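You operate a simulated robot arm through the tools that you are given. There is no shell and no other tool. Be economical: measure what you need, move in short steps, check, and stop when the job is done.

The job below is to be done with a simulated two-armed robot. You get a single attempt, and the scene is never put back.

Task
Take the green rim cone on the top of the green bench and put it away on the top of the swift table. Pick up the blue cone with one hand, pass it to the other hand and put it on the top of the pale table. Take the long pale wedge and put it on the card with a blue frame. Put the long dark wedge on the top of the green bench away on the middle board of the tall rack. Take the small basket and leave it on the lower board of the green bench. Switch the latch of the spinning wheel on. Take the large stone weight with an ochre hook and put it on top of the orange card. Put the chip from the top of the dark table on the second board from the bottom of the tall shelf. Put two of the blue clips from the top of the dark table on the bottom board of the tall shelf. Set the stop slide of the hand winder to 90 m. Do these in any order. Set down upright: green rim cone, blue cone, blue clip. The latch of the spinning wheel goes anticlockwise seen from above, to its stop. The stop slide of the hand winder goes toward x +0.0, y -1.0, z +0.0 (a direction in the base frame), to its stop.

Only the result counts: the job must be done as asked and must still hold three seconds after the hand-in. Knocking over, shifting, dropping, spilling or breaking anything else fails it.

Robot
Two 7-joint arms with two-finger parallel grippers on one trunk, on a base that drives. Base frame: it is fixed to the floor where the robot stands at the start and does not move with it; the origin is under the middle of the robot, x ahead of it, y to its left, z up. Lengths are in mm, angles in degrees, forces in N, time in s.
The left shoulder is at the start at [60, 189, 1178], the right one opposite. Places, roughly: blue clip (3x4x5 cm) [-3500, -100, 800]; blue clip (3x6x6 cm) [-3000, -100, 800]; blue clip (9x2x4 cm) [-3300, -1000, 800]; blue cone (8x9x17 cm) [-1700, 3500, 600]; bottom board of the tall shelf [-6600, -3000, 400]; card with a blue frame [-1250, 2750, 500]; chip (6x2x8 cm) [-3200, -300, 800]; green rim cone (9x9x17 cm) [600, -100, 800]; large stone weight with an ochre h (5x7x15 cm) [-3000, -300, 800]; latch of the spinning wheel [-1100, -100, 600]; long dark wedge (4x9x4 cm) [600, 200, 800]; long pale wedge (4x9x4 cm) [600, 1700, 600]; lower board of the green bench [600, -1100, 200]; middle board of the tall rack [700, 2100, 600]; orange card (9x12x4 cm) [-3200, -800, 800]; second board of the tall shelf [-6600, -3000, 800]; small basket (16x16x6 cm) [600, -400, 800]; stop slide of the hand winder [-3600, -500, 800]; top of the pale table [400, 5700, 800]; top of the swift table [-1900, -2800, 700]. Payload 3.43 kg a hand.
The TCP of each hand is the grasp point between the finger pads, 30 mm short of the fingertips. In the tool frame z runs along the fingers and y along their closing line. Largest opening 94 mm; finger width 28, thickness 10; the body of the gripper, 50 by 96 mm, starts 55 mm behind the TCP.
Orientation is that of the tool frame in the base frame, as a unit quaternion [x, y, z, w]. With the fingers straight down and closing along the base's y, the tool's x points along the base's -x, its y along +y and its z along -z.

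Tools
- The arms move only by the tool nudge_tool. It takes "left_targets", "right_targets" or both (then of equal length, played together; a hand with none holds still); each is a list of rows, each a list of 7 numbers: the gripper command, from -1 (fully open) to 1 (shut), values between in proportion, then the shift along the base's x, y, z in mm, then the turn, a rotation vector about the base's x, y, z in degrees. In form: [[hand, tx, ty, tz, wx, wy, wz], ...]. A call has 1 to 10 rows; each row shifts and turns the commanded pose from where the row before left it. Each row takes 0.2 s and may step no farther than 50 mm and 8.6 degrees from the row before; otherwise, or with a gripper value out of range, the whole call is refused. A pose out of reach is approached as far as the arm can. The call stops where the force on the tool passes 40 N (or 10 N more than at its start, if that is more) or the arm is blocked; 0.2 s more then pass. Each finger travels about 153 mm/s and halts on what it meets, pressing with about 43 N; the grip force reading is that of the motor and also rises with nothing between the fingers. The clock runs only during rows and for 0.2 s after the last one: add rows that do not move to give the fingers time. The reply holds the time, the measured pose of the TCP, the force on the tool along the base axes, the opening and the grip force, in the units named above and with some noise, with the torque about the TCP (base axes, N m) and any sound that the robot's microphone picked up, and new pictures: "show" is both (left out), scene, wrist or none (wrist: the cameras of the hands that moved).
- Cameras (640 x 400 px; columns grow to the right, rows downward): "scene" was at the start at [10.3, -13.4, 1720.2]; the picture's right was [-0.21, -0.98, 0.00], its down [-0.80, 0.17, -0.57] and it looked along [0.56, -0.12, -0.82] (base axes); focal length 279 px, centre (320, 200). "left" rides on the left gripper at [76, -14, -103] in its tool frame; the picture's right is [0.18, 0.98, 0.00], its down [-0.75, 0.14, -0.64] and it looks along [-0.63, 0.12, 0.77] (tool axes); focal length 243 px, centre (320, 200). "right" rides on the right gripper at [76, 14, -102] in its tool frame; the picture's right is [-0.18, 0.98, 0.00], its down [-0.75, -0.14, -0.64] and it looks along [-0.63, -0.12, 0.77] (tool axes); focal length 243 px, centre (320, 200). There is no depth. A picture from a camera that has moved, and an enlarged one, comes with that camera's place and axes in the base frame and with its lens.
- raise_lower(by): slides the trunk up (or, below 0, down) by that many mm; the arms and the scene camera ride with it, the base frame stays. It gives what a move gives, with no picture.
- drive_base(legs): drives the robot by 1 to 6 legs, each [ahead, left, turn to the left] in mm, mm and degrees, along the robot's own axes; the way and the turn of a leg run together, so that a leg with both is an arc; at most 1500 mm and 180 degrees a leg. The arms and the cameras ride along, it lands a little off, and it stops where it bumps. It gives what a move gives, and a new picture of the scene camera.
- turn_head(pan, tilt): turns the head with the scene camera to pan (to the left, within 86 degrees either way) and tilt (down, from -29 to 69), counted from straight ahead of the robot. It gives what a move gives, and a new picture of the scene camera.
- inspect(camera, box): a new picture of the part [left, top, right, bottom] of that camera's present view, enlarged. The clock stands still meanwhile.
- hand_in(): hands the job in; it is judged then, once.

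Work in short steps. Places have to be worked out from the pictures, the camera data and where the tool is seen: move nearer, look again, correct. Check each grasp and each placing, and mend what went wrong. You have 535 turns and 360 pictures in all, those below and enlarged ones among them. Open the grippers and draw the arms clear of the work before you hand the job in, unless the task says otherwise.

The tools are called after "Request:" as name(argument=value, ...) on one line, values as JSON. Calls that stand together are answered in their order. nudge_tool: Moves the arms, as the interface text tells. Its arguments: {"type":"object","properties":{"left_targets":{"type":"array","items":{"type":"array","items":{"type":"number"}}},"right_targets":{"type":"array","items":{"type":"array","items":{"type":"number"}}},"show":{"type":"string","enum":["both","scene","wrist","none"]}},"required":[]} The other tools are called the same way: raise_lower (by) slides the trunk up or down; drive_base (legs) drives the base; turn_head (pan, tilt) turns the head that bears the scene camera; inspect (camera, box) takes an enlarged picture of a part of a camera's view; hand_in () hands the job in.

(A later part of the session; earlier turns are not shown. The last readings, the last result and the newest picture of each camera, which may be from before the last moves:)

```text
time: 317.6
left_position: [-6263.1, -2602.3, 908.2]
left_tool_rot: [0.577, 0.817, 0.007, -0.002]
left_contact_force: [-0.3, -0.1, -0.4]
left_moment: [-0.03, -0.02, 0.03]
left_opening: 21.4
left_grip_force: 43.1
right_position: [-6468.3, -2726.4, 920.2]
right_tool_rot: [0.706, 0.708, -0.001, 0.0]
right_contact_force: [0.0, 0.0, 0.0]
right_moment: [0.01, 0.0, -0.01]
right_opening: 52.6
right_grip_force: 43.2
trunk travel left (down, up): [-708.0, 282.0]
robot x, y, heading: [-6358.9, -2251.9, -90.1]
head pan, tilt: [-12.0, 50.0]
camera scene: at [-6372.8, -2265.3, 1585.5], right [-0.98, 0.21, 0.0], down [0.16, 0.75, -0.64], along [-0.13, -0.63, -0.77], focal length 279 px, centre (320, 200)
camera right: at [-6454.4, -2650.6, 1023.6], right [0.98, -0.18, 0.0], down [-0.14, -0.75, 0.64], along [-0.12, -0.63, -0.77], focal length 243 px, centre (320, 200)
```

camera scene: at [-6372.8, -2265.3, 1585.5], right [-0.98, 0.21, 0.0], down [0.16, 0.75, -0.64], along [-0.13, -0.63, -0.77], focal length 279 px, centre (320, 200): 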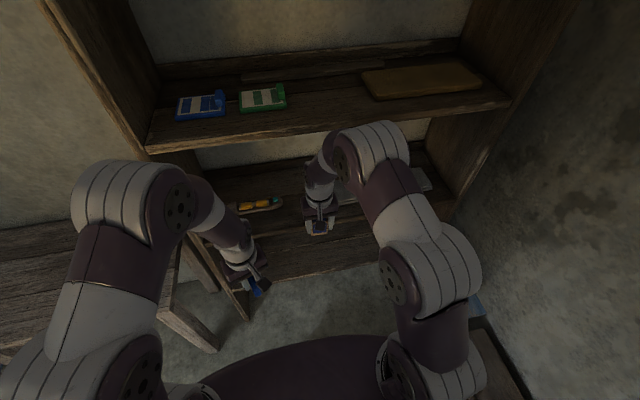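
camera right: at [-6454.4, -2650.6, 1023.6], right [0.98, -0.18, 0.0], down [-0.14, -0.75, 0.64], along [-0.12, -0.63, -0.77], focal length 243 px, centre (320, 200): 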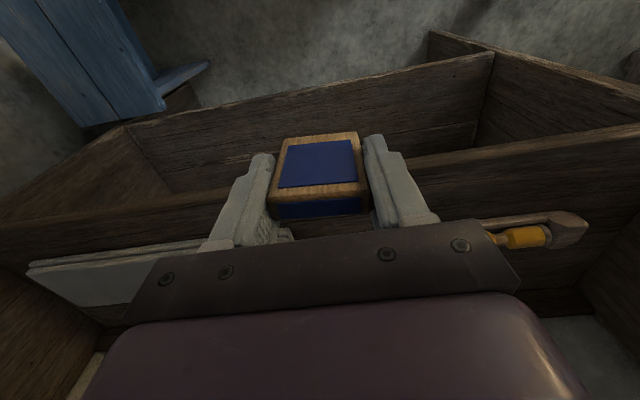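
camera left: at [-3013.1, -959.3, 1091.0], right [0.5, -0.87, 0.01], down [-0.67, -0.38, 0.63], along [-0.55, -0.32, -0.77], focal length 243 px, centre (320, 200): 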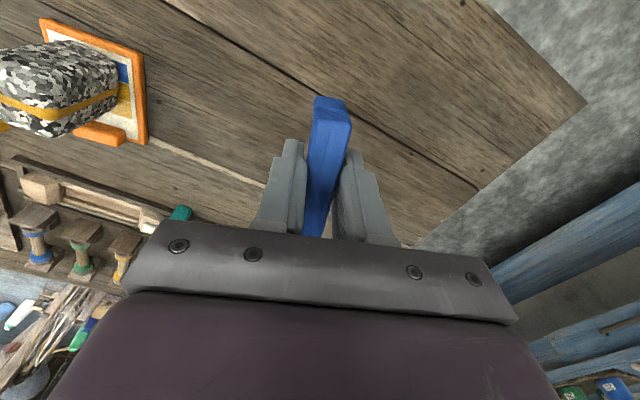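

The second board's front edge is at y ≈ -2800. I advance the base 50 mm and slide the chip in over the board.

Request:
drive_base(legs=[[50, 0, 0]])

Request:
nudge_tool(right_targets=[[1, 0, -25, 0, 0, 0, 0], [1, 0, -25, 0, 0, 0, 0], [1, 0, -25, 0, 0, 0, 0], [1, 0, 0, 0, 0, 0, 0]], show="both")

```text
time: 318.5
left_position: [-6264.4, -2650.5, 906.9]
left_tool_rot: [0.577, 0.817, 0.007, -0.003]
left_contact_force: [-0.1, -0.2, -0.4]
left_moment: [0.0, -0.02, -0.01]
left_opening: 20.8
left_grip_force: 43.4
right_position: [-6469.9, -2776.5, 919.4]
right_tool_rot: [0.706, 0.708, 0.0, -0.001]
right_contact_force: [0.0, -0.2, -0.2]
right_moment: [0.02, 0.01, 0.0]
right_opening: 52.4
right_grip_force: 42.7
trunk travel left (down, up): [-708.0, 282.0]
robot x, y, heading: [-6357.5, -2303.1, -90.2]
head pan, tilt: [-12.0, 50.0]
camera scene: at [-6372.5, -2315.0, 1585.5], right [-0.98, 0.21, 0.0], down [0.16, 0.75, -0.64], along [-0.13, -0.63, -0.77], focal length 279 px, centre (320, 200)
```

scene: 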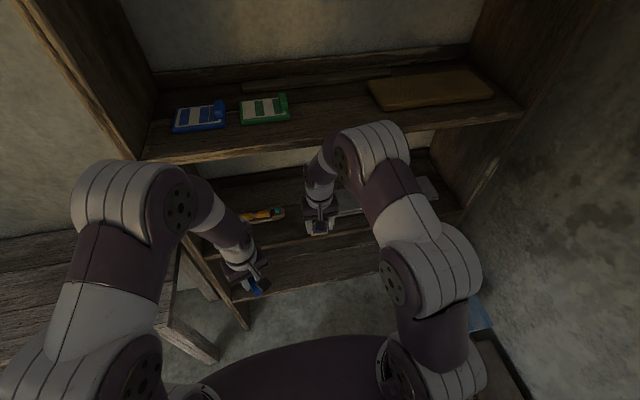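

```text
time: 319.7
left_position: [-6268.3, -2637.3, 913.1]
left_tool_rot: [0.579, 0.815, 0.002, 0.001]
left_contact_force: [-0.2, 0.4, 0.2]
left_moment: [-0.02, -0.06, 0.0]
left_opening: 21.1
left_grip_force: 43.4
right_position: [-6474.4, -2814.9, 905.0]
right_tool_rot: [0.703, 0.71, 0.014, -0.021]
right_contact_force: [0.3, 0.0, -0.5]
right_moment: [0.04, 0.01, 0.03]
right_opening: 52.2
right_grip_force: 43.8
trunk travel left (down, up): [-708.0, 282.0]
robot x, y, heading: [-6357.8, -2293.7, -90.6]
head pan, tilt: [-12.0, 50.0]
stopped in row 4 (right hand): the arm was blocked; the commanded pose is now the measured one
camera scene: at [-6375.7, -2293.2, 1586.4], right [-0.98, 0.21, 0.0], down [0.16, 0.74, -0.65], along [-0.14, -0.64, -0.76], focal length 279 px, centre (320, 200)
camera right: at [-6459.0, -2743.8, 1012.5], right [0.98, -0.18, -0.02], down [-0.13, -0.79, 0.6], along [-0.12, -0.59, -0.8], focal length 243 px, centre (320, 200)
```

scene: 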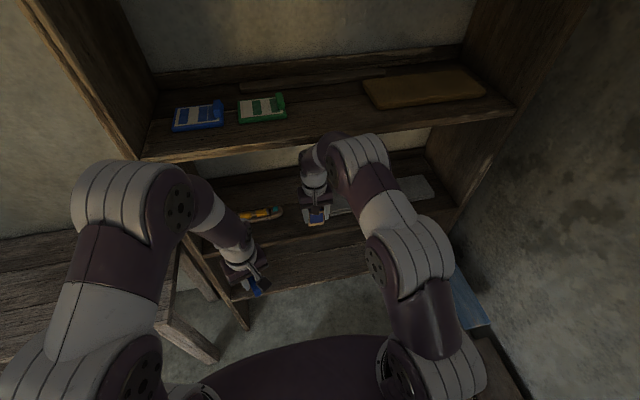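
right: 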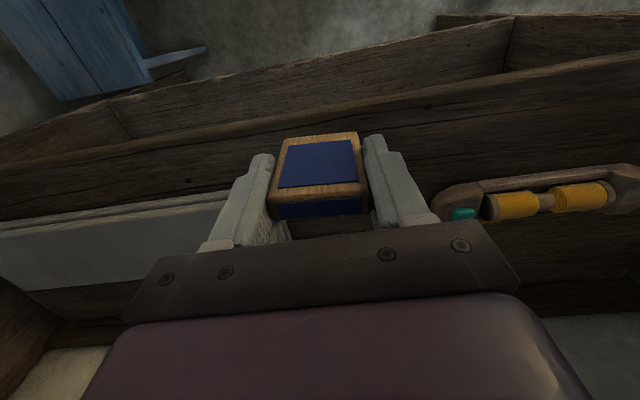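

The wrist met the third board. At a lower height it should fit, so I back off a little, level the tool, and lower before going in.

Request:
nudge_tool(right_targets=[[1, 2, 40, 0, -2.9, -0.5, 0], [1, 2, 0, -15, 0, 0, 0], [1, 0, 0, -15, 0, 0, 0], [1, 0, 0, 0, 0, 0, 0]], show="both")

```text
time: 320.7
left_position: [-6267.2, -2644.6, 908.2]
left_tool_rot: [0.579, 0.815, 0.007, -0.003]
left_contact_force: [0.7, 0.8, -0.4]
left_moment: [-0.03, 0.03, 0.0]
left_opening: 21.4
left_grip_force: 42.6
right_position: [-6470.0, -2789.7, 877.0]
right_tool_rot: [0.706, 0.708, -0.004, 0.005]
right_contact_force: [-0.3, -0.1, 0.0]
right_moment: [0.0, -0.01, -0.01]
right_opening: 52.4
right_grip_force: 43.0
trunk travel left (down, up): [-708.0, 282.0]
robot x, y, heading: [-6362.4, -2299.2, -90.3]
head pan, tilt: [-12.0, 50.0]
camera scene: at [-6374.2, -2308.5, 1585.6], right [-0.98, 0.21, 0.0], down [0.16, 0.75, -0.64], along [-0.14, -0.63, -0.77], focal length 279 px, centre (320, 200)
camera right: at [-6455.7, -2713.0, 979.2], right [0.98, -0.18, 0.0], down [-0.14, -0.75, 0.65], along [-0.11, -0.64, -0.76], focal length 243 px, centre (320, 200)
```

scene: 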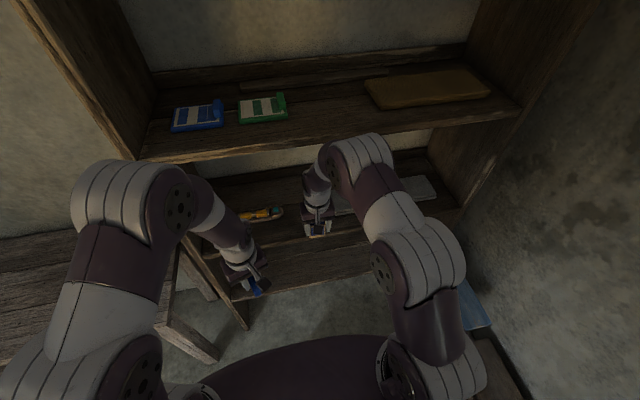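
right: 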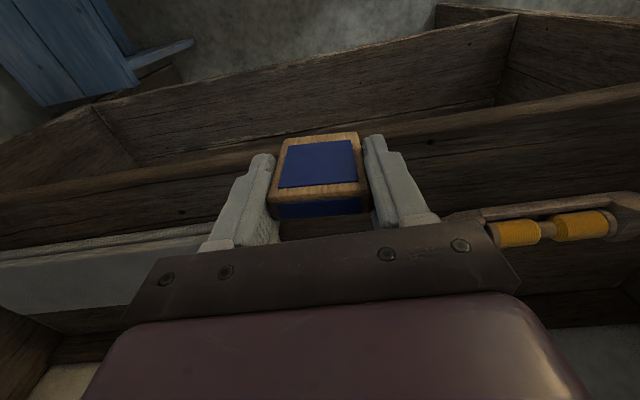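

The elbow, above the hand, is what meets the third board. I back the base off so the arm is straighter, and lower the shoulder.

Request:
drive_base(legs=[[-60, 0, 0.3]])

Request:
nudge_tool(right_targets=[[1, 0, 0, 30, 0, 0, 0], [1, 0, 0, 30, 0, 0, 0], [1, 0, 0, 0, 0, 0, 0]], show="none")

Request:
raise_lower(by=-60)

Request:
nudge_tool(right_targets=[[1, 0, -30, 0, 0, 0, 0], [1, 0, -30, 0, 0, 0, 0], [1, 0, -20, 0, 0, 0, 0], [1, 0, 0, 0, 0, 0, 0]], show="both")

```text
time: 321.6
left_position: [-6265.1, -2586.9, 908.1]
left_tool_rot: [0.577, 0.817, 0.007, -0.003]
left_contact_force: [-0.7, 0.3, 0.2]
left_moment: [-0.02, 0.0, 0.04]
left_opening: 21.3
left_grip_force: 42.5
right_position: [-6466.6, -2732.1, 875.2]
right_tool_rot: [0.704, 0.71, -0.003, 0.004]
right_contact_force: [-0.6, 0.5, -0.4]
right_moment: [0.0, 0.0, 0.01]
right_opening: 52.4
right_grip_force: 43.0
trunk travel left (down, up): [-708.0, 282.0]
robot x, y, heading: [-6357.6, -2238.3, -90.0]
head pan, tilt: [-12.0, 50.0]
camera scene: at [-6374.1, -2250.0, 1585.5], right [-0.98, 0.21, 0.0], down [0.16, 0.75, -0.64], along [-0.13, -0.63, -0.77], focal length 279 px, centre (320, 200)
```

scene: 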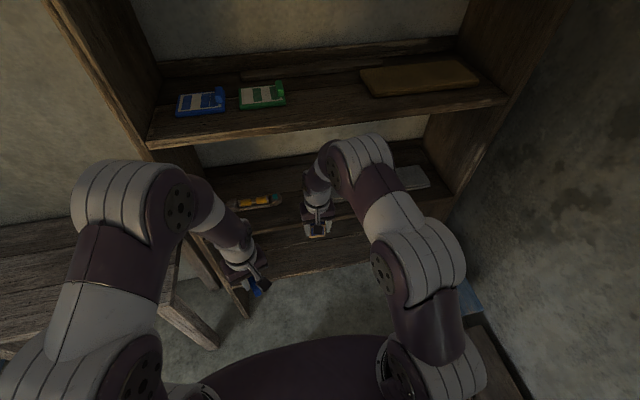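

```text
time: 322.4
left_position: [-6264.4, -2587.8, 908.3]
left_tool_rot: [0.576, 0.817, 0.007, -0.004]
left_contact_force: [-0.7, -0.3, 0.3]
left_moment: [0.01, -0.01, -0.02]
left_opening: 21.2
left_grip_force: 43.1
right_position: [-6466.2, -2733.3, 934.9]
right_tool_rot: [0.704, 0.71, -0.002, 0.003]
right_contact_force: [-0.1, -1.0, -0.8]
right_moment: [0.01, 0.0, -0.02]
right_opening: 52.2
right_grip_force: 42.6
trunk travel left (down, up): [-708.0, 282.0]
robot x, y, heading: [-6361.2, -2237.4, -90.1]
head pan, tilt: [-12.0, 50.0]
```

```text
time: 323.4
left_position: [-6265.6, -2587.7, 849.0]
left_tool_rot: [0.577, 0.817, 0.007, -0.003]
left_contact_force: [0.2, -0.8, -0.1]
left_moment: [0.01, -0.01, 0.0]
left_opening: 21.0
left_grip_force: 43.3
right_position: [-6467.1, -2732.5, 875.6]
right_tool_rot: [0.704, 0.71, -0.002, 0.004]
right_contact_force: [0.8, -0.9, 0.6]
right_moment: [0.02, -0.01, 0.01]
right_opening: 52.4
right_grip_force: 42.9
trunk travel left (down, up): [-648.0, 342.0]
robot x, y, heading: [-6356.6, -2234.4, -90.2]
head pan, tilt: [-12.0, 50.0]
```

```text
time: 324.4
left_position: [-6264.6, -2587.2, 848.8]
left_tool_rot: [0.577, 0.817, 0.008, -0.003]
left_contact_force: [-0.4, -0.4, -0.1]
left_moment: [0.01, 0.02, 0.03]
left_opening: 21.0
left_grip_force: 43.0
right_position: [-6466.4, -2812.3, 875.1]
right_tool_rot: [0.704, 0.71, -0.003, 0.004]
right_contact_force: [-0.2, 0.0, -0.6]
right_moment: [0.01, -0.01, 0.02]
right_opening: 52.4
right_grip_force: 43.4
trunk travel left (down, up): [-648.0, 342.0]
robot x, y, heading: [-6356.5, -2239.3, -90.0]
head pan, tilt: [-12.0, 50.0]
camera scene: at [-6374.0, -2250.8, 1525.5], right [-0.98, 0.21, 0.0], down [0.16, 0.75, -0.64], along [-0.13, -0.63, -0.77], focal length 279 px, centre (320, 200)
camera right: at [-6453.8, -2735.3, 978.9], right [0.98, -0.17, 0.0], down [-0.13, -0.75, 0.65], along [-0.11, -0.64, -0.76], focal length 243 px, centre (320, 200)
```

scene: 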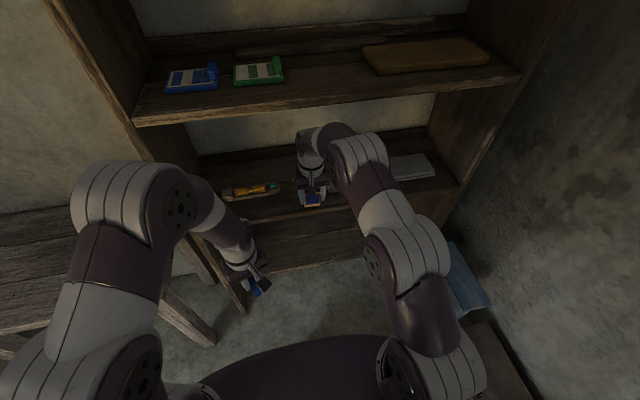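
right: 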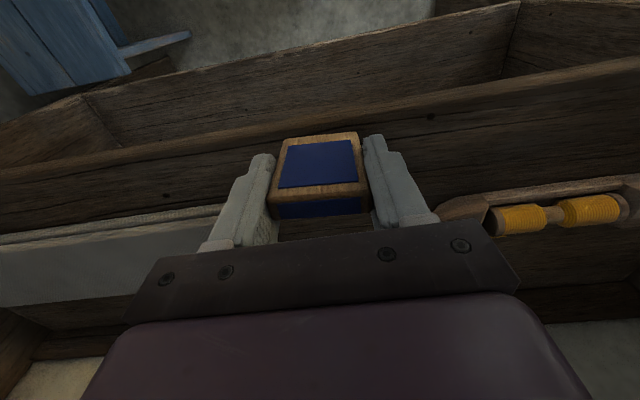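

No contact now. Forward 40 mm more.

Request:
nudge_tool(right_targets=[[1, 0, -20, 0, 0, 0, 0], [1, 0, -20, 0, 0, 0, 0], [1, 0, 0, 0, 0, 0, 0]], show="wrist")

```text
time: 325.2
left_position: [-6265.0, -2587.5, 848.7]
left_tool_rot: [0.576, 0.818, 0.008, -0.003]
left_contact_force: [-0.2, 0.4, 0.1]
left_moment: [0.02, -0.04, 0.01]
left_opening: 21.3
left_grip_force: 43.2
right_position: [-6467.5, -2831.1, 869.1]
right_tool_rot: [0.704, 0.71, -0.003, 0.004]
right_contact_force: [-0.3, 0.5, -0.8]
right_moment: [-0.01, -0.02, 0.0]
right_opening: 52.6
right_grip_force: 43.4
right hand out of reach, approached as far as the arm can: row 1, 2
trunk travel left (down, up): [-648.0, 342.0]
robot x, y, heading: [-6361.1, -2239.4, -90.0]
head pan, tilt: [-12.0, 50.0]
camera right: at [-6453.9, -2755.6, 972.0], right [0.98, -0.17, 0.0], down [-0.13, -0.75, 0.65], along [-0.11, -0.64, -0.76], focal length 243 px, centre (320, 200)
```

right: 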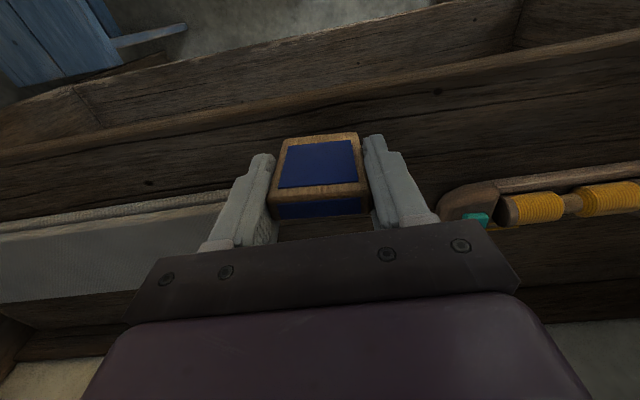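

At the reach limit; advance the base 32 mm, then lower onto the board.

Request:
drive_base(legs=[[32, 0, 0]])

Request:
nudge_tool(right_targets=[[1, 0, 0, -4, 0, 0, 0], [1, 0, 0, -4, 0, 0, 0], [1, 0, 0, -4, 0, 0, 0], [1, 0, 0, -4, 0, 0, 0], [1, 0, 0, -4, 0, 0, 0], [1, 0, 0, -4, 0, 0, 0], [1, 0, 0, 0, 0, 0, 0]], show="both")

```text
time: 326.1
left_position: [-6265.2, -2619.1, 848.3]
left_tool_rot: [0.576, 0.817, 0.007, -0.003]
left_contact_force: [-0.2, -0.1, 0.3]
left_moment: [-0.04, 0.0, 0.0]
left_opening: 21.1
left_grip_force: 43.1
right_position: [-6468.1, -2865.7, 869.0]
right_tool_rot: [0.704, 0.71, -0.002, 0.004]
right_contact_force: [0.4, 0.3, -0.4]
right_moment: [-0.02, 0.05, 0.02]
right_opening: 52.4
right_grip_force: 42.9
trunk travel left (down, up): [-648.0, 342.0]
robot x, y, heading: [-6358.1, -2269.4, -89.8]
head pan, tilt: [-12.0, 50.0]
camera scene: at [-6374.0, -2283.7, 1525.5], right [-0.98, 0.21, 0.0], down [0.16, 0.75, -0.64], along [-0.13, -0.63, -0.77], focal length 279 px, centre (320, 200)
```

scene: 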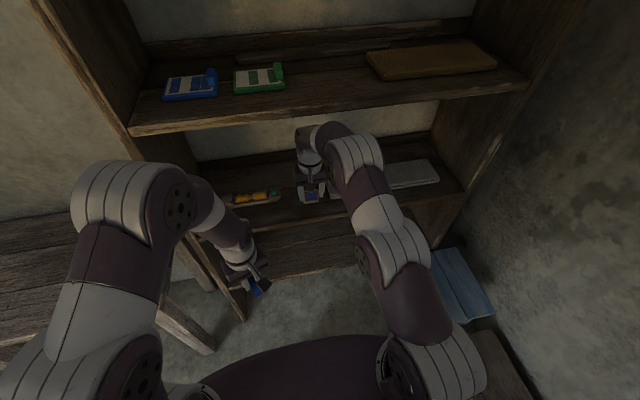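

```text
time: 327.5
left_position: [-6264.4, -2617.8, 848.3]
left_tool_rot: [0.577, 0.817, 0.006, -0.003]
left_contact_force: [0.4, 0.0, -0.7]
left_moment: [0.02, -0.03, 0.03]
left_opening: 21.2
left_grip_force: 43.3
right_position: [-6467.9, -2866.7, 855.5]
right_tool_rot: [0.704, 0.71, -0.008, 0.008]
right_contact_force: [0.1, 8.0, 22.7]
right_moment: [0.58, 0.4, -0.1]
right_opening: 52.6
right_grip_force: 43.1
trunk travel left (down, up): [-648.0, 342.0]
robot x, y, heading: [-6357.4, -2274.3, -90.0]
head pan, tilt: [-12.0, 50.0]
stopped in row 6 (right hand): the force on the tool passed its limit (the readings are from after the stop); the commanded pose is now the measured one
camera scene: at [-6373.6, -2280.5, 1525.5], right [-0.98, 0.21, 0.0], down [0.16, 0.75, -0.64], along [-0.13, -0.63, -0.76], focal length 279 px, centre (320, 200)
camera right: at [-6453.6, -2788.3, 957.0], right [0.98, -0.18, 0.01], down [-0.14, -0.74, 0.66], along [-0.11, -0.65, -0.75], focal length 243 px, centre (320, 200)
```

scene: 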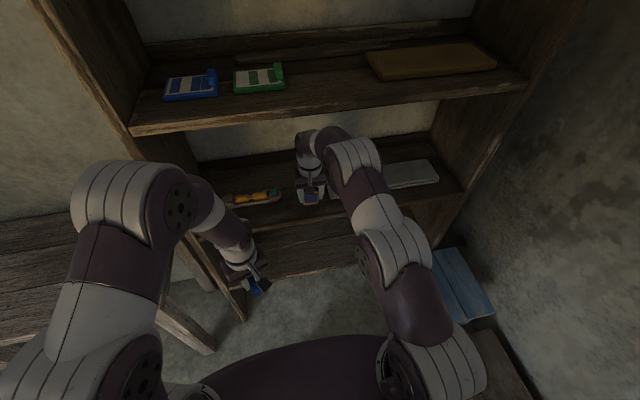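
right: 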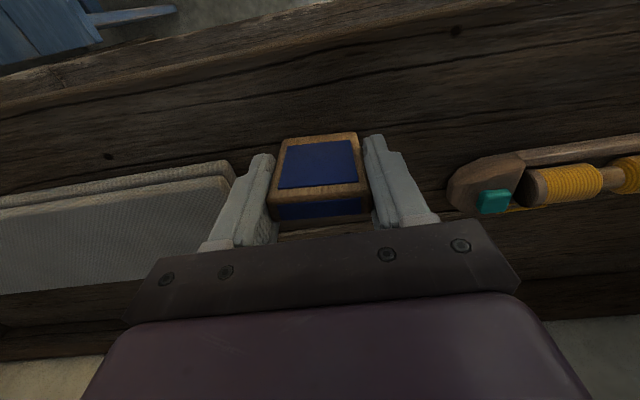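

Contact: the chip stands on the second board (z ≈ 800). I open slightly and retreat straight back.

Request:
nudge_tool(right_targets=[[1, 0, 0, 3, 0, 0, 0], [0.2, 0, 0, 0, 0, 0, 0], [-0.3, 0, 0, 0, 0, 0, 0], [-0.3, 0, 0, 0, 0, 0, 0], [-0.3, 0, 0, 0, 0, 0, 0]], show="wrist")

```text
time: 328.7
left_position: [-6266.8, -2619.7, 848.1]
left_tool_rot: [0.577, 0.817, 0.007, -0.003]
left_contact_force: [-0.1, -0.1, 0.3]
left_moment: [-0.03, -0.02, 0.02]
left_opening: 21.2
left_grip_force: 43.0
right_position: [-6469.6, -2867.4, 854.5]
right_tool_rot: [0.704, 0.71, -0.007, 0.007]
right_contact_force: [-0.2, 0.1, 0.0]
right_moment: [0.0, -0.01, 0.01]
right_opening: 61.1
right_grip_force: 0.0
trunk travel left (down, up): [-648.0, 342.0]
robot x, y, heading: [-6359.8, -2269.2, -89.7]
head pan, tilt: [-12.0, 50.0]
camera right: at [-6454.6, -2789.1, 957.1], right [0.98, -0.18, 0.01], down [-0.14, -0.74, 0.66], along [-0.11, -0.65, -0.75], focal length 243 px, centre (320, 200)
```

right: 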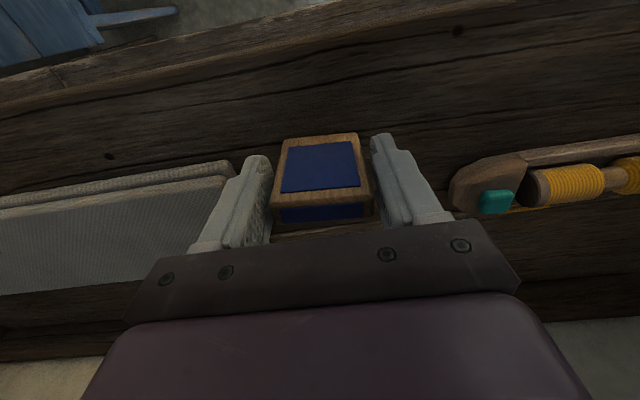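

The chip is free and centred between the fingers. I back the base out straight.

Request:
drive_base(legs=[[-150, 0, 0]])

Request:
inspect(camera="right", box=[120, 100, 520, 350])

```text
time: 330.1
left_position: [-6264.1, -2467.6, 848.2]
left_tool_rot: [0.577, 0.817, 0.007, -0.004]
left_contact_force: [-0.7, 1.0, 0.1]
left_moment: [0.01, -0.02, 0.0]
left_opening: 21.5
left_grip_force: 42.7
right_position: [-6467.6, -2717.0, 855.7]
right_tool_rot: [0.704, 0.71, -0.007, 0.009]
right_contact_force: [0.1, -0.5, -0.1]
right_moment: [0.02, -0.01, -0.02]
right_opening: 61.2
right_grip_force: 0.0
trunk travel left (down, up): [-648.0, 342.0]
robot x, y, heading: [-6359.3, -2115.0, -89.8]
head pan, tilt: [-12.0, 50.0]
camera scene: at [-6374.2, -2131.2, 1525.5], right [-0.98, 0.21, 0.0], down [0.16, 0.75, -0.64], along [-0.13, -0.63, -0.77], focal length 279 px, centre (320, 200)
```

scene: 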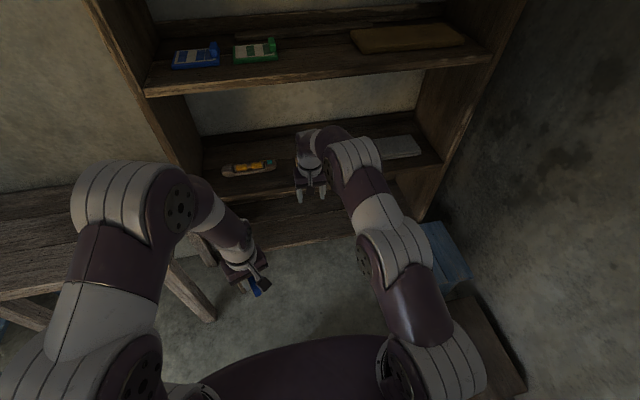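

```text
1.60 times, centred on (320, 225) of right
camera zoom: at [-6453.8, -2637.5, 957.6], right [0.98, -0.17, 0.01], down [-0.14, -0.74, 0.66], along [-0.11, -0.65, -0.75], focal length 388 px, centre (320, 160)
```

zoom: 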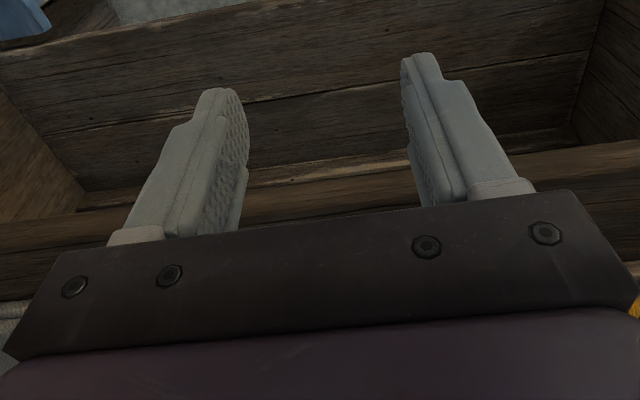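

The chip stays on the board. Next the clip on the bottom board: I retract the right hand, turn the left tool so the clip points along y, and lower the trunk.

Request:
nudge_tool(right_targets=[[-0.3, 0, 40, 10, 0, 0, 0], [-0.3, 0, 45, 0, 0, 0, 0], [-0.3, 0, 45, 0, 0, 0, 0], [-0.3, 0, 45, 0, 0, 0, 0]], left_targets=[[1, 0, 0, 10, 0, 0, -6.5], [1, 0, 0, 10, 0, 0, -6.5], [1, 0, 0, 10, 0, 0, -6.5], [1, 0, 0, 0, 0, 0, 0]], show="none")

Request:
raise_lower(by=-395)

Request:
drive_base(legs=[[0, -80, 0]])

Request:
turn_head(pan=5, tilt=35)

```text
time: 331.1
left_position: [-6265.2, -2467.2, 880.3]
left_tool_rot: [0.707, 0.708, 0.008, -0.002]
left_contact_force: [-0.3, 0.7, -0.5]
left_moment: [0.0, 0.0, 0.02]
left_opening: 21.3
left_grip_force: 43.1
right_position: [-6466.3, -2538.8, 863.2]
right_tool_rot: [0.703, 0.711, -0.008, 0.007]
right_contact_force: [0.2, 0.5, -0.7]
right_moment: [0.0, 0.01, 0.05]
right_opening: 61.0
right_grip_force: 0.0
trunk travel left (down, up): [-648.0, 342.0]
robot x, y, heading: [-6358.6, -2120.7, -90.0]
head pan, tilt: [-12.0, 50.0]
```

```text
time: 334.8
left_position: [-6263.8, -2467.8, 483.3]
left_tool_rot: [0.706, 0.708, 0.008, -0.002]
left_contact_force: [0.4, -0.6, 0.0]
left_moment: [0.0, 0.0, -0.01]
left_opening: 21.2
left_grip_force: 42.9
right_position: [-6466.7, -2541.0, 470.0]
right_tool_rot: [0.703, 0.711, -0.007, 0.007]
right_contact_force: [0.8, 0.0, -0.1]
right_moment: [-0.01, 0.03, -0.01]
right_opening: 61.2
right_grip_force: 0.1
trunk travel left (down, up): [-253.0, 737.0]
robot x, y, heading: [-6359.6, -2117.7, -90.1]
head pan, tilt: [-12.0, 50.0]
```

```text
time: 335.9
left_position: [-6343.5, -2468.6, 484.5]
left_tool_rot: [0.706, 0.709, 0.009, -0.001]
left_contact_force: [0.4, 0.4, 0.1]
left_moment: [0.01, 0.0, 0.0]
left_opening: 21.1
left_grip_force: 43.3
right_position: [-6546.2, -2541.0, 468.1]
right_tool_rot: [0.704, 0.711, -0.006, 0.008]
right_contact_force: [0.6, -0.3, -0.1]
right_moment: [0.0, -0.02, 0.01]
right_opening: 61.1
right_grip_force: 0.2
trunk travel left (down, up): [-253.0, 737.0]
robot x, y, heading: [-6436.6, -2121.9, -90.1]
head pan, tilt: [-12.0, 50.0]
camera scene: at [-6453.7, -2132.4, 1130.5], right [-0.98, 0.21, 0.0], down [0.16, 0.75, -0.64], along [-0.13, -0.63, -0.77], focal length 279 px, centre (320, 200)
```

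scene: 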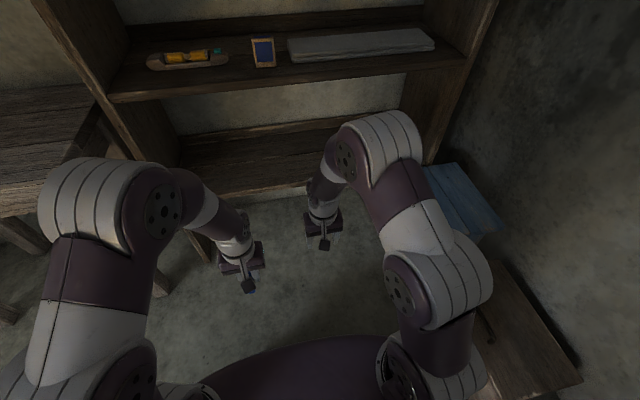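

```text
time: 336.7
left_position: [-6343.1, -2467.3, 483.8]
left_tool_rot: [0.706, 0.708, 0.009, -0.002]
left_contact_force: [0.9, 0.0, -0.5]
left_moment: [-0.01, 0.01, 0.0]
left_opening: 21.1
left_grip_force: 42.6
right_position: [-6546.1, -2541.4, 468.1]
right_tool_rot: [0.703, 0.711, -0.007, 0.007]
right_contact_force: [0.5, -0.1, 0.0]
right_moment: [0.01, 0.03, 0.04]
right_opening: 61.0
right_grip_force: 0.0
trunk travel left (down, up): [-253.0, 737.0]
robot x, y, heading: [-6435.5, -2120.2, -89.7]
head pan, tilt: [5.0, 35.0]
camera scene: at [-6429.8, -2144.7, 1152.1], right [-1.0, -0.09, 0.0], down [-0.05, 0.57, -0.82], along [0.07, -0.82, -0.57], focal length 279 px, centre (320, 200)
```

scene: 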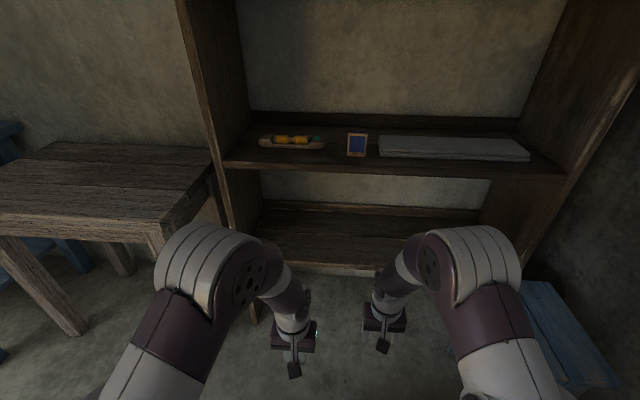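

The chip stands on the second board; the bottom board (z ≈ 405) is empty. I stretch the left arm forward, then drive it in.

Request:
nudge_tool(left_targets=[[1, 12, -40, 0, 0, 0, 0], [1, 12, -40, 0, 0, 0, 0], [1, 12, -40, 0, 0, 0, 0], [1, 10, -40, 0, 0, 0, 0], [1, 0, -40, 0, 0, 0, 0], [1, 0, 0, 0, 0, 0, 0]], show="none")

Request:
drive_base(legs=[[120, 0, 0]])

Request:
inspect(camera="left", box=[0, 0, 640, 400])

```text
time: 338.1
left_position: [-6299.7, -2668.1, 484.0]
left_tool_rot: [0.706, 0.708, 0.008, -0.002]
left_contact_force: [-0.6, -0.3, 0.0]
left_moment: [0.0, 0.01, 0.01]
left_opening: 21.1
left_grip_force: 43.0
right_position: [-6544.8, -2540.1, 468.7]
right_tool_rot: [0.703, 0.711, -0.007, 0.008]
right_contact_force: [0.7, 0.6, -0.5]
right_moment: [-0.01, 0.01, 0.03]
right_opening: 61.1
right_grip_force: 0.1
trunk travel left (down, up): [-253.0, 737.0]
robot x, y, heading: [-6437.0, -2117.3, -89.7]
head pan, tilt: [5.0, 35.0]
```

```text
time: 339.3
left_position: [-6299.3, -2786.9, 483.9]
left_tool_rot: [0.706, 0.709, 0.008, -0.002]
left_contact_force: [0.3, 0.2, -0.1]
left_moment: [-0.01, 0.01, 0.0]
left_opening: 21.2
left_grip_force: 42.9
right_position: [-6545.2, -2661.2, 467.7]
right_tool_rot: [0.703, 0.711, -0.006, 0.008]
right_contact_force: [-0.8, -0.8, -0.1]
right_moment: [0.0, 0.0, 0.03]
right_opening: 61.1
right_grip_force: 0.1
trunk travel left (down, up): [-253.0, 737.0]
robot x, y, heading: [-6439.5, -2235.7, -89.7]
head pan, tilt: [5.0, 35.0]
camera scene: at [-6429.4, -2264.3, 1152.2], right [-1.0, -0.09, 0.0], down [-0.05, 0.57, -0.82], along [0.07, -0.82, -0.57], focal length 279 px, centre (320, 200)
```

scene: 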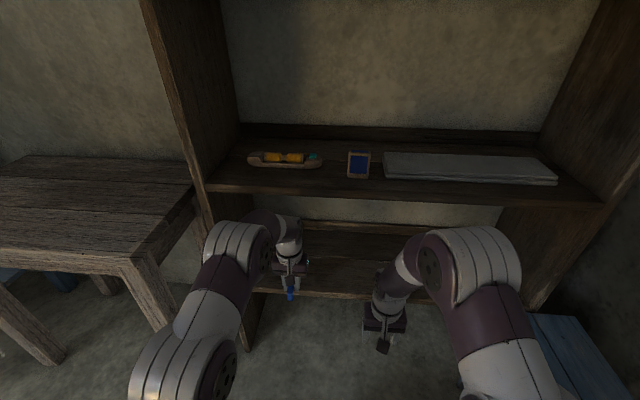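

```text
1.00 times, centred on (320, 200) of left
camera zoom: at [-6314.5, -2713.9, 586.7], right [0.98, 0.19, 0.01], down [0.14, -0.76, 0.63], along [0.13, -0.62, -0.77], focal length 243 px, centre (320, 200)
```

zoom: 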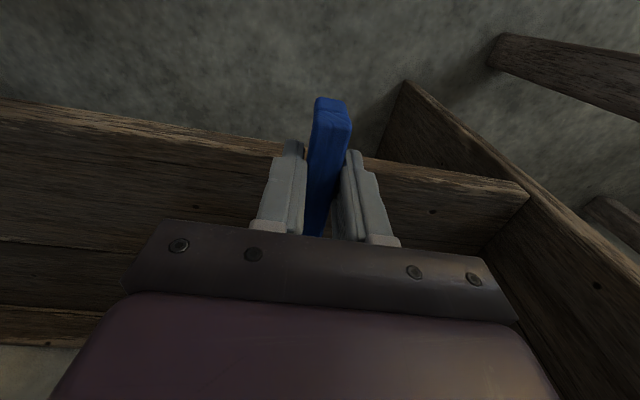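

Clear so far. Continue: drive 65 mm further in, then reach 25 mm.

Request:
drive_base(legs=[[65, 0, 0]])

Request:
nudge_tool(left_targets=[[1, 0, -13, 0, 0, 0, 0], [1, 0, -13, 0, 0, 0, 0], [1, 0, 0, 0, 0, 0, 0]], show="wrist")

```text
time: 340.3
left_position: [-6298.1, -2851.2, 482.7]
left_tool_rot: [0.706, 0.709, 0.007, -0.002]
left_contact_force: [-0.5, 0.0, -1.3]
left_moment: [-0.03, 0.01, 0.03]
left_opening: 21.0
left_grip_force: 43.3
right_position: [-6543.6, -2724.5, 467.1]
right_tool_rot: [0.703, 0.711, -0.006, 0.007]
right_contact_force: [0.3, -0.8, 0.1]
right_moment: [0.01, 0.0, -0.01]
right_opening: 61.1
right_grip_force: 0.0
trunk travel left (down, up): [-253.0, 737.0]
robot x, y, heading: [-6436.9, -2300.3, -89.9]
head pan, tilt: [5.0, 35.0]
camera scene: at [-6429.2, -2328.6, 1152.2], right [-1.0, -0.09, 0.0], down [-0.05, 0.57, -0.82], along [0.07, -0.82, -0.57], focal length 279 px, centre (320, 200)
```

scene: 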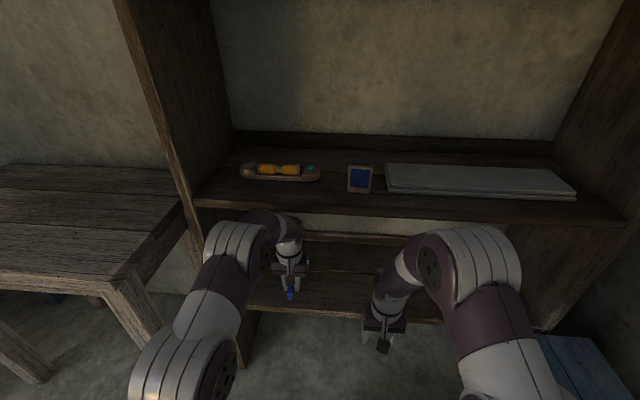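

```text
time: 341.1
left_position: [-6297.9, -2866.8, 483.4]
left_tool_rot: [0.705, 0.709, 0.01, -0.003]
left_contact_force: [0.0, -0.8, -0.9]
left_moment: [0.02, 0.01, 0.0]
left_opening: 21.1
left_grip_force: 42.9
right_position: [-6543.1, -2718.8, 472.0]
right_tool_rot: [0.702, 0.712, -0.01, 0.01]
right_contact_force: [0.3, 0.4, 0.4]
right_moment: [-0.02, 0.0, 0.02]
right_opening: 60.9
right_grip_force: 0.0
trunk travel left (down, up): [-253.0, 737.0]
robot x, y, heading: [-6436.5, -2299.8, -89.8]
head pan, tilt: [5.0, 35.0]
camera left: at [-6313.2, -2793.7, 586.0], right [0.98, 0.19, 0.01], down [0.14, -0.77, 0.63], along [0.13, -0.62, -0.78], focal length 243 px, centre (320, 200)
```

left: 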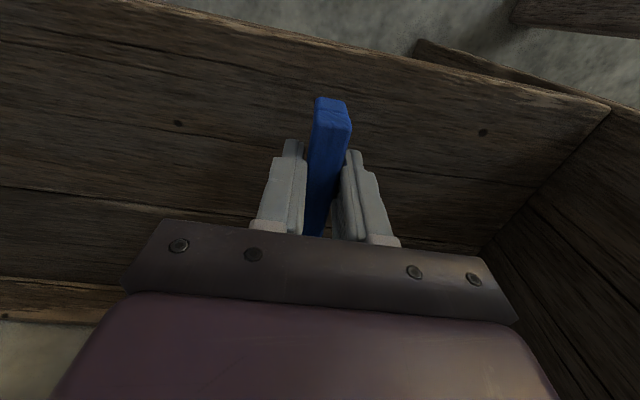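

Slight contact near the reach limit; I lower 20 mm first, then push 18 mm further.

Request:
nudge_tool(left_targets=[[1, 0, 5, -10, 0, 0, 0], [1, 0, 0, -10, 0, 0, 0], [1, 0, -10, 0, 0, 0, 0], [1, 0, -10, 0, 0, 0, 0], [1, 0, 0, 0, 0, 0, 0]], show="wrist")

```text
time: 342.3
left_position: [-6297.3, -2893.0, 464.9]
left_tool_rot: [0.705, 0.709, 0.008, -0.001]
left_contact_force: [-0.2, 0.9, -0.2]
left_moment: [-0.02, 0.03, -0.01]
left_opening: 21.3
left_grip_force: 43.3
right_position: [-6545.4, -2725.1, 468.5]
right_tool_rot: [0.703, 0.711, -0.006, 0.008]
right_contact_force: [-0.4, -0.2, -0.1]
right_moment: [-0.01, -0.05, 0.0]
right_opening: 61.4
right_grip_force: 0.1
trunk travel left (down, up): [-253.0, 737.0]
robot x, y, heading: [-6435.0, -2303.4, -89.8]
head pan, tilt: [5.0, 35.0]
camera left: at [-6314.1, -2819.4, 566.8], right [0.98, 0.19, 0.01], down [0.14, -0.76, 0.63], along [0.13, -0.62, -0.77], focal length 243 px, centre (320, 200)
```

left: 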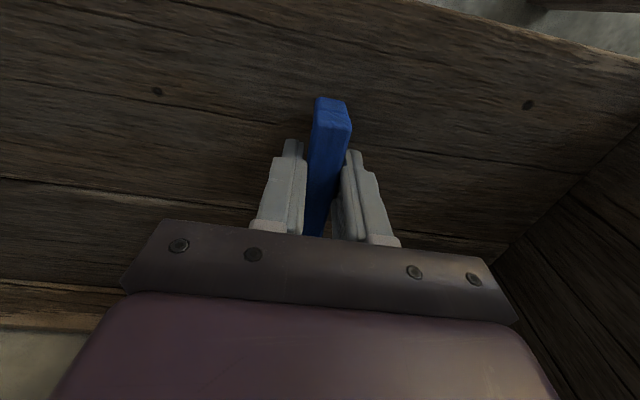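

Now y = -2893. Lower in 4 mm steps to contact.

Request:
nudge_tool(left_targets=[[1, 0, 0, -5, 0, 0, 0], [1, 0, 0, -5, 0, 0, 0], [1, 0, 0, -4, 0, 0, 0], [1, 0, 0, -4, 0, 0, 0], [1, 0, 0, -4, 0, 0, 0], [1, 0, 0, -4, 0, 0, 0], [1, 0, 0, -4, 0, 0, 0], [1, 0, 0, 0, 0, 0, 0]], show="none")

```text
time: 343.2
left_position: [-6298.9, -2895.9, 458.4]
left_tool_rot: [0.705, 0.709, 0.002, 0.003]
left_contact_force: [0.0, 1.1, 19.1]
left_moment: [0.6, 0.0, 0.02]
left_opening: 21.1
left_grip_force: 42.5
right_position: [-6544.5, -2722.0, 469.1]
right_tool_rot: [0.702, 0.712, -0.007, 0.008]
right_contact_force: [0.4, 0.1, 0.0]
right_moment: [0.03, 0.01, -0.02]
right_opening: 60.9
right_grip_force: 0.1
trunk travel left (down, up): [-253.0, 737.0]
robot x, y, heading: [-6435.3, -2303.1, -89.6]
head pan, tilt: [5.0, 35.0]
stopped in row 4 (left hand): the force on the tool passed its limit (the readings are from after the stop); the commanded pose is now the measured one
```

Contact at TCP 458. Release to ~45 mm and back out straight.

Request:
nudge_tool(left_targets=[[1, 0, 0, 2, 0, 0, 0], [0.4, 0, 0, 0, 0, 0, 0], [0.1, 0, 0, 0, 0, 0, 0], [0.1, 0, 0, 0, 0, 0, 0], [0.1, 0, 0, 0, 0, 0, 0]], show="wrist")

Request:
drive_base(legs=[[-250, 0, 0]])

Request:
inspect(camera="left", box=[0, 0, 640, 400])

```text
time: 344.4
left_position: [-6298.6, -2894.8, 455.6]
left_tool_rot: [0.705, 0.709, 0.004, 0.002]
left_contact_force: [0.7, -0.8, -0.4]
left_moment: [-0.02, -0.02, 0.02]
left_opening: 42.4
left_grip_force: 0.1
right_position: [-6545.6, -2723.8, 468.3]
right_tool_rot: [0.703, 0.712, -0.006, 0.007]
right_contact_force: [0.0, 0.2, 0.1]
right_moment: [0.0, 0.02, -0.02]
right_opening: 61.4
right_grip_force: 0.0
trunk travel left (down, up): [-253.0, 737.0]
robot x, y, heading: [-6434.5, -2303.5, -89.9]
head pan, tilt: [5.0, 35.0]
camera left: at [-6313.2, -2820.3, 557.5], right [0.98, 0.19, 0.01], down [0.14, -0.76, 0.64], along [0.13, -0.63, -0.77], focal length 243 px, centre (320, 200)
```

left: 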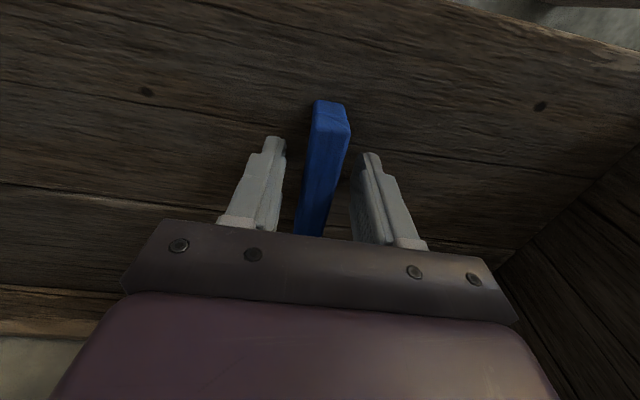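

```text
time: 346.2
left_position: [-6296.3, -2641.0, 455.6]
left_tool_rot: [0.704, 0.71, 0.004, 0.002]
left_contact_force: [0.4, -0.2, 0.5]
left_moment: [0.0, 0.03, -0.04]
left_opening: 42.3
left_grip_force: 0.0
right_position: [-6544.5, -2471.9, 468.5]
right_tool_rot: [0.702, 0.712, -0.006, 0.007]
right_contact_force: [0.5, 0.8, -0.3]
right_moment: [-0.01, 0.01, 0.02]
right_opening: 61.0
right_grip_force: 0.1
trunk travel left (down, up): [-253.0, 737.0]
robot x, y, heading: [-6440.5, -2050.1, -89.5]
head pan, tilt: [5.0, 35.0]
camera scene: at [-6430.5, -2075.3, 1152.2], right [-1.0, -0.09, 0.0], down [-0.05, 0.57, -0.82], along [0.08, -0.82, -0.57], focal length 279 px, centre (320, 200)
```

scene: 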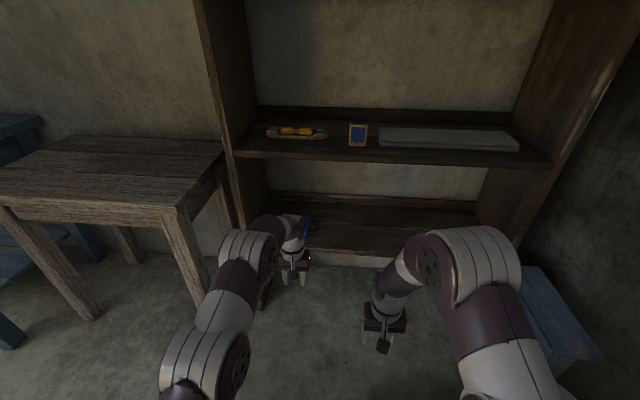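

```text
1.00 times, centred on (320, 200) of left
camera zoom: at [-6312.9, -2567.3, 557.7], right [0.98, 0.19, 0.01], down [0.14, -0.75, 0.64], along [0.13, -0.63, -0.77], focal length 243 px, centre (320, 200)
```

zoom: 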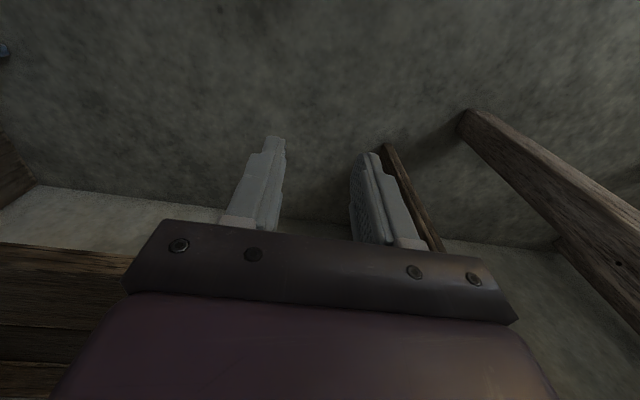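

I verify the clip on the bottom board.

Request:
inspect(camera="scene", box=[240, 180, 400, 280])

```text
4.00 times, centred on (320, 230) of scene
camera zoom: at [-6430.5, -2075.3, 1152.2], right [-1.0, -0.09, 0.0], down [-0.05, 0.57, -0.82], along [0.08, -0.82, -0.57], focal length 1118 px, centre (320, 80)
```

zoom: 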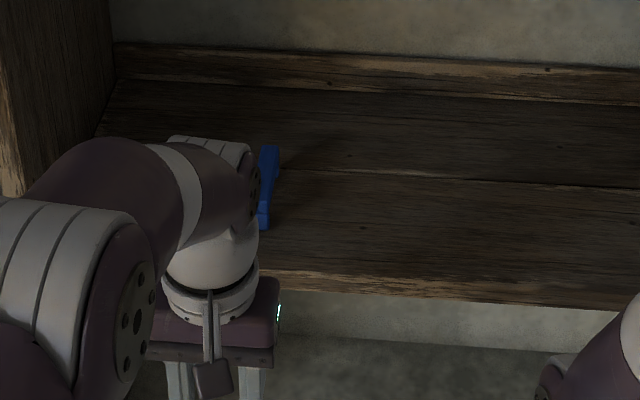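

The clip stands on the bottom board. Now back to the dark table's far side for the winder slide and the second clip: retract the left arm, raise the trunk and drive.

Request:
nudge_tool(left_targets=[[-1, 0, 45, 10, 0, 0, 0], [-1, 0, 45, 10, 0, 0, 0], [-1, 0, 45, 10, 0, 0, 0], [-1, 0, 45, 0, 0, 0, 0], [-1, 0, 30, 0, 0, 0, 0]], show="none")

Request:
raise_lower(by=400)

Request:
drive_base(legs=[[-150, 0, 0], [0, 0, 89.5], [1400, 0, 0], [600, 0, 0], [0, 1330, 0]])

Request:
turn_head(pan=0, tilt=40)

```text
time: 347.4
left_position: [-6295.3, -2431.8, 486.3]
left_tool_rot: [0.704, 0.71, 0.004, 0.001]
left_contact_force: [-0.9, 0.1, 1.1]
left_moment: [0.02, -0.01, -0.03]
left_opening: 94.0
left_grip_force: 0.1
right_position: [-6545.1, -2472.1, 469.1]
right_tool_rot: [0.701, 0.713, -0.006, 0.007]
right_contact_force: [0.4, -0.7, 1.0]
right_moment: [-0.04, 0.0, 0.01]
right_opening: 60.9
right_grip_force: 0.0
trunk travel left (down, up): [-253.0, 737.0]
robot x, y, heading: [-6440.7, -2047.7, -89.8]
head pan, tilt: [5.0, 35.0]
```

```text
time: 351.2
left_position: [-6296.4, -2431.5, 885.4]
left_tool_rot: [0.704, 0.71, 0.004, 0.001]
left_contact_force: [-0.3, -0.3, 0.2]
left_moment: [0.01, -0.01, 0.03]
left_opening: 94.0
left_grip_force: 0.1
right_position: [-6543.5, -2471.5, 869.0]
right_tool_rot: [0.702, 0.712, -0.005, 0.008]
right_contact_force: [-0.2, -0.4, 0.3]
right_moment: [0.01, -0.01, 0.03]
right_opening: 61.2
right_grip_force: 0.0
trunk travel left (down, up): [-653.0, 337.0]
robot x, y, heading: [-6437.3, -2051.4, -89.6]
head pan, tilt: [5.0, 35.0]
```

```text
time: 372.2
left_position: [-4116.6, -376.0, 886.0]
left_tool_rot: [-0.017, 1.0, 0.003, -0.002]
left_contact_force: [0.9, -0.3, 0.3]
left_moment: [-0.05, 0.01, 0.0]
left_opening: 93.7
left_grip_force: 0.0
right_position: [-4070.0, -624.1, 869.4]
right_tool_rot: [-0.021, 1.0, 0.0, 0.01]
right_contact_force: [0.4, 0.5, 0.5]
right_moment: [-0.01, 0.0, 0.04]
right_opening: 61.1
right_grip_force: 0.1
trunk travel left (down, up): [-653.0, 337.0]
robot x, y, heading: [-4495.5, -530.9, 1.9]
head pan, tilt: [5.0, 35.0]
camera scene: at [-4468.2, -517.4, 1552.2], right [0.12, -0.99, 0.0], down [-0.57, -0.07, -0.82], along [0.81, 0.1, -0.57], focal length 279 px, centre (320, 200)
```

scene: 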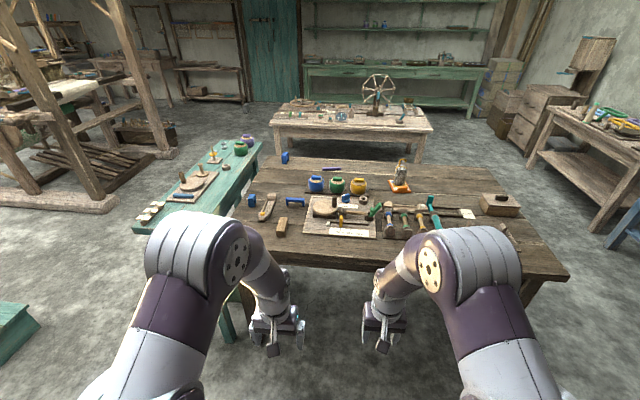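

```text
time: 372.9
left_position: [-4116.2, -376.9, 885.9]
left_tool_rot: [-0.017, 1.0, 0.004, -0.003]
left_contact_force: [-0.2, -0.7, 0.0]
left_moment: [-0.04, -0.01, -0.04]
left_opening: 93.8
left_grip_force: 0.1
right_position: [-4070.4, -622.3, 868.2]
right_tool_rot: [-0.02, 1.0, 0.001, 0.01]
right_contact_force: [0.4, 0.1, -0.3]
right_moment: [0.0, 0.0, -0.02]
right_opening: 61.1
right_grip_force: 0.0
trunk travel left (down, up): [-653.0, 337.0]
robot x, y, heading: [-4495.0, -526.3, 1.8]
head pan, tilt: [0.0, 40.0]
camera scene: at [-4470.7, -525.4, 1544.7], right [0.03, -1.0, 0.0], down [-0.64, -0.02, -0.77], along [0.77, 0.02, -0.64], focal length 279 px, centre (320, 200)
```

scene: 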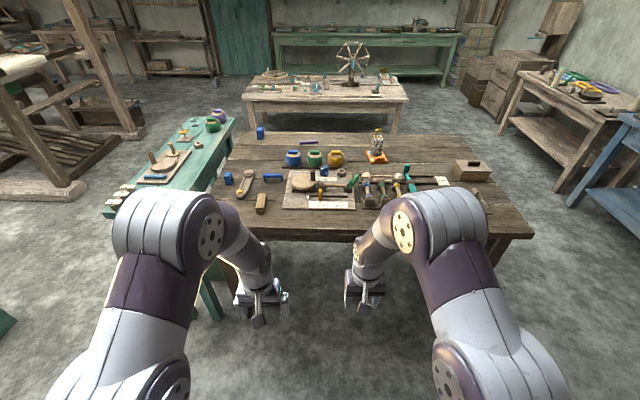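

The weight is still on the card. Zooming on the winder.

Request:
inspect(camera="scene", box=[210, 150, 370, 250])

```text
4.00 times, centred on (290, 200) of scene
camera zoom: at [-4470.7, -525.4, 1544.7], right [0.03, -1.0, 0.0], down [-0.64, -0.02, -0.77], along [0.77, 0.02, -0.64], focal length 1118 px, centre (440, 200)
```

zoom: 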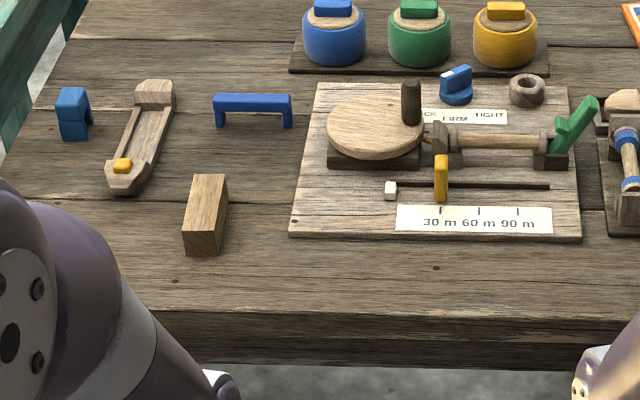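

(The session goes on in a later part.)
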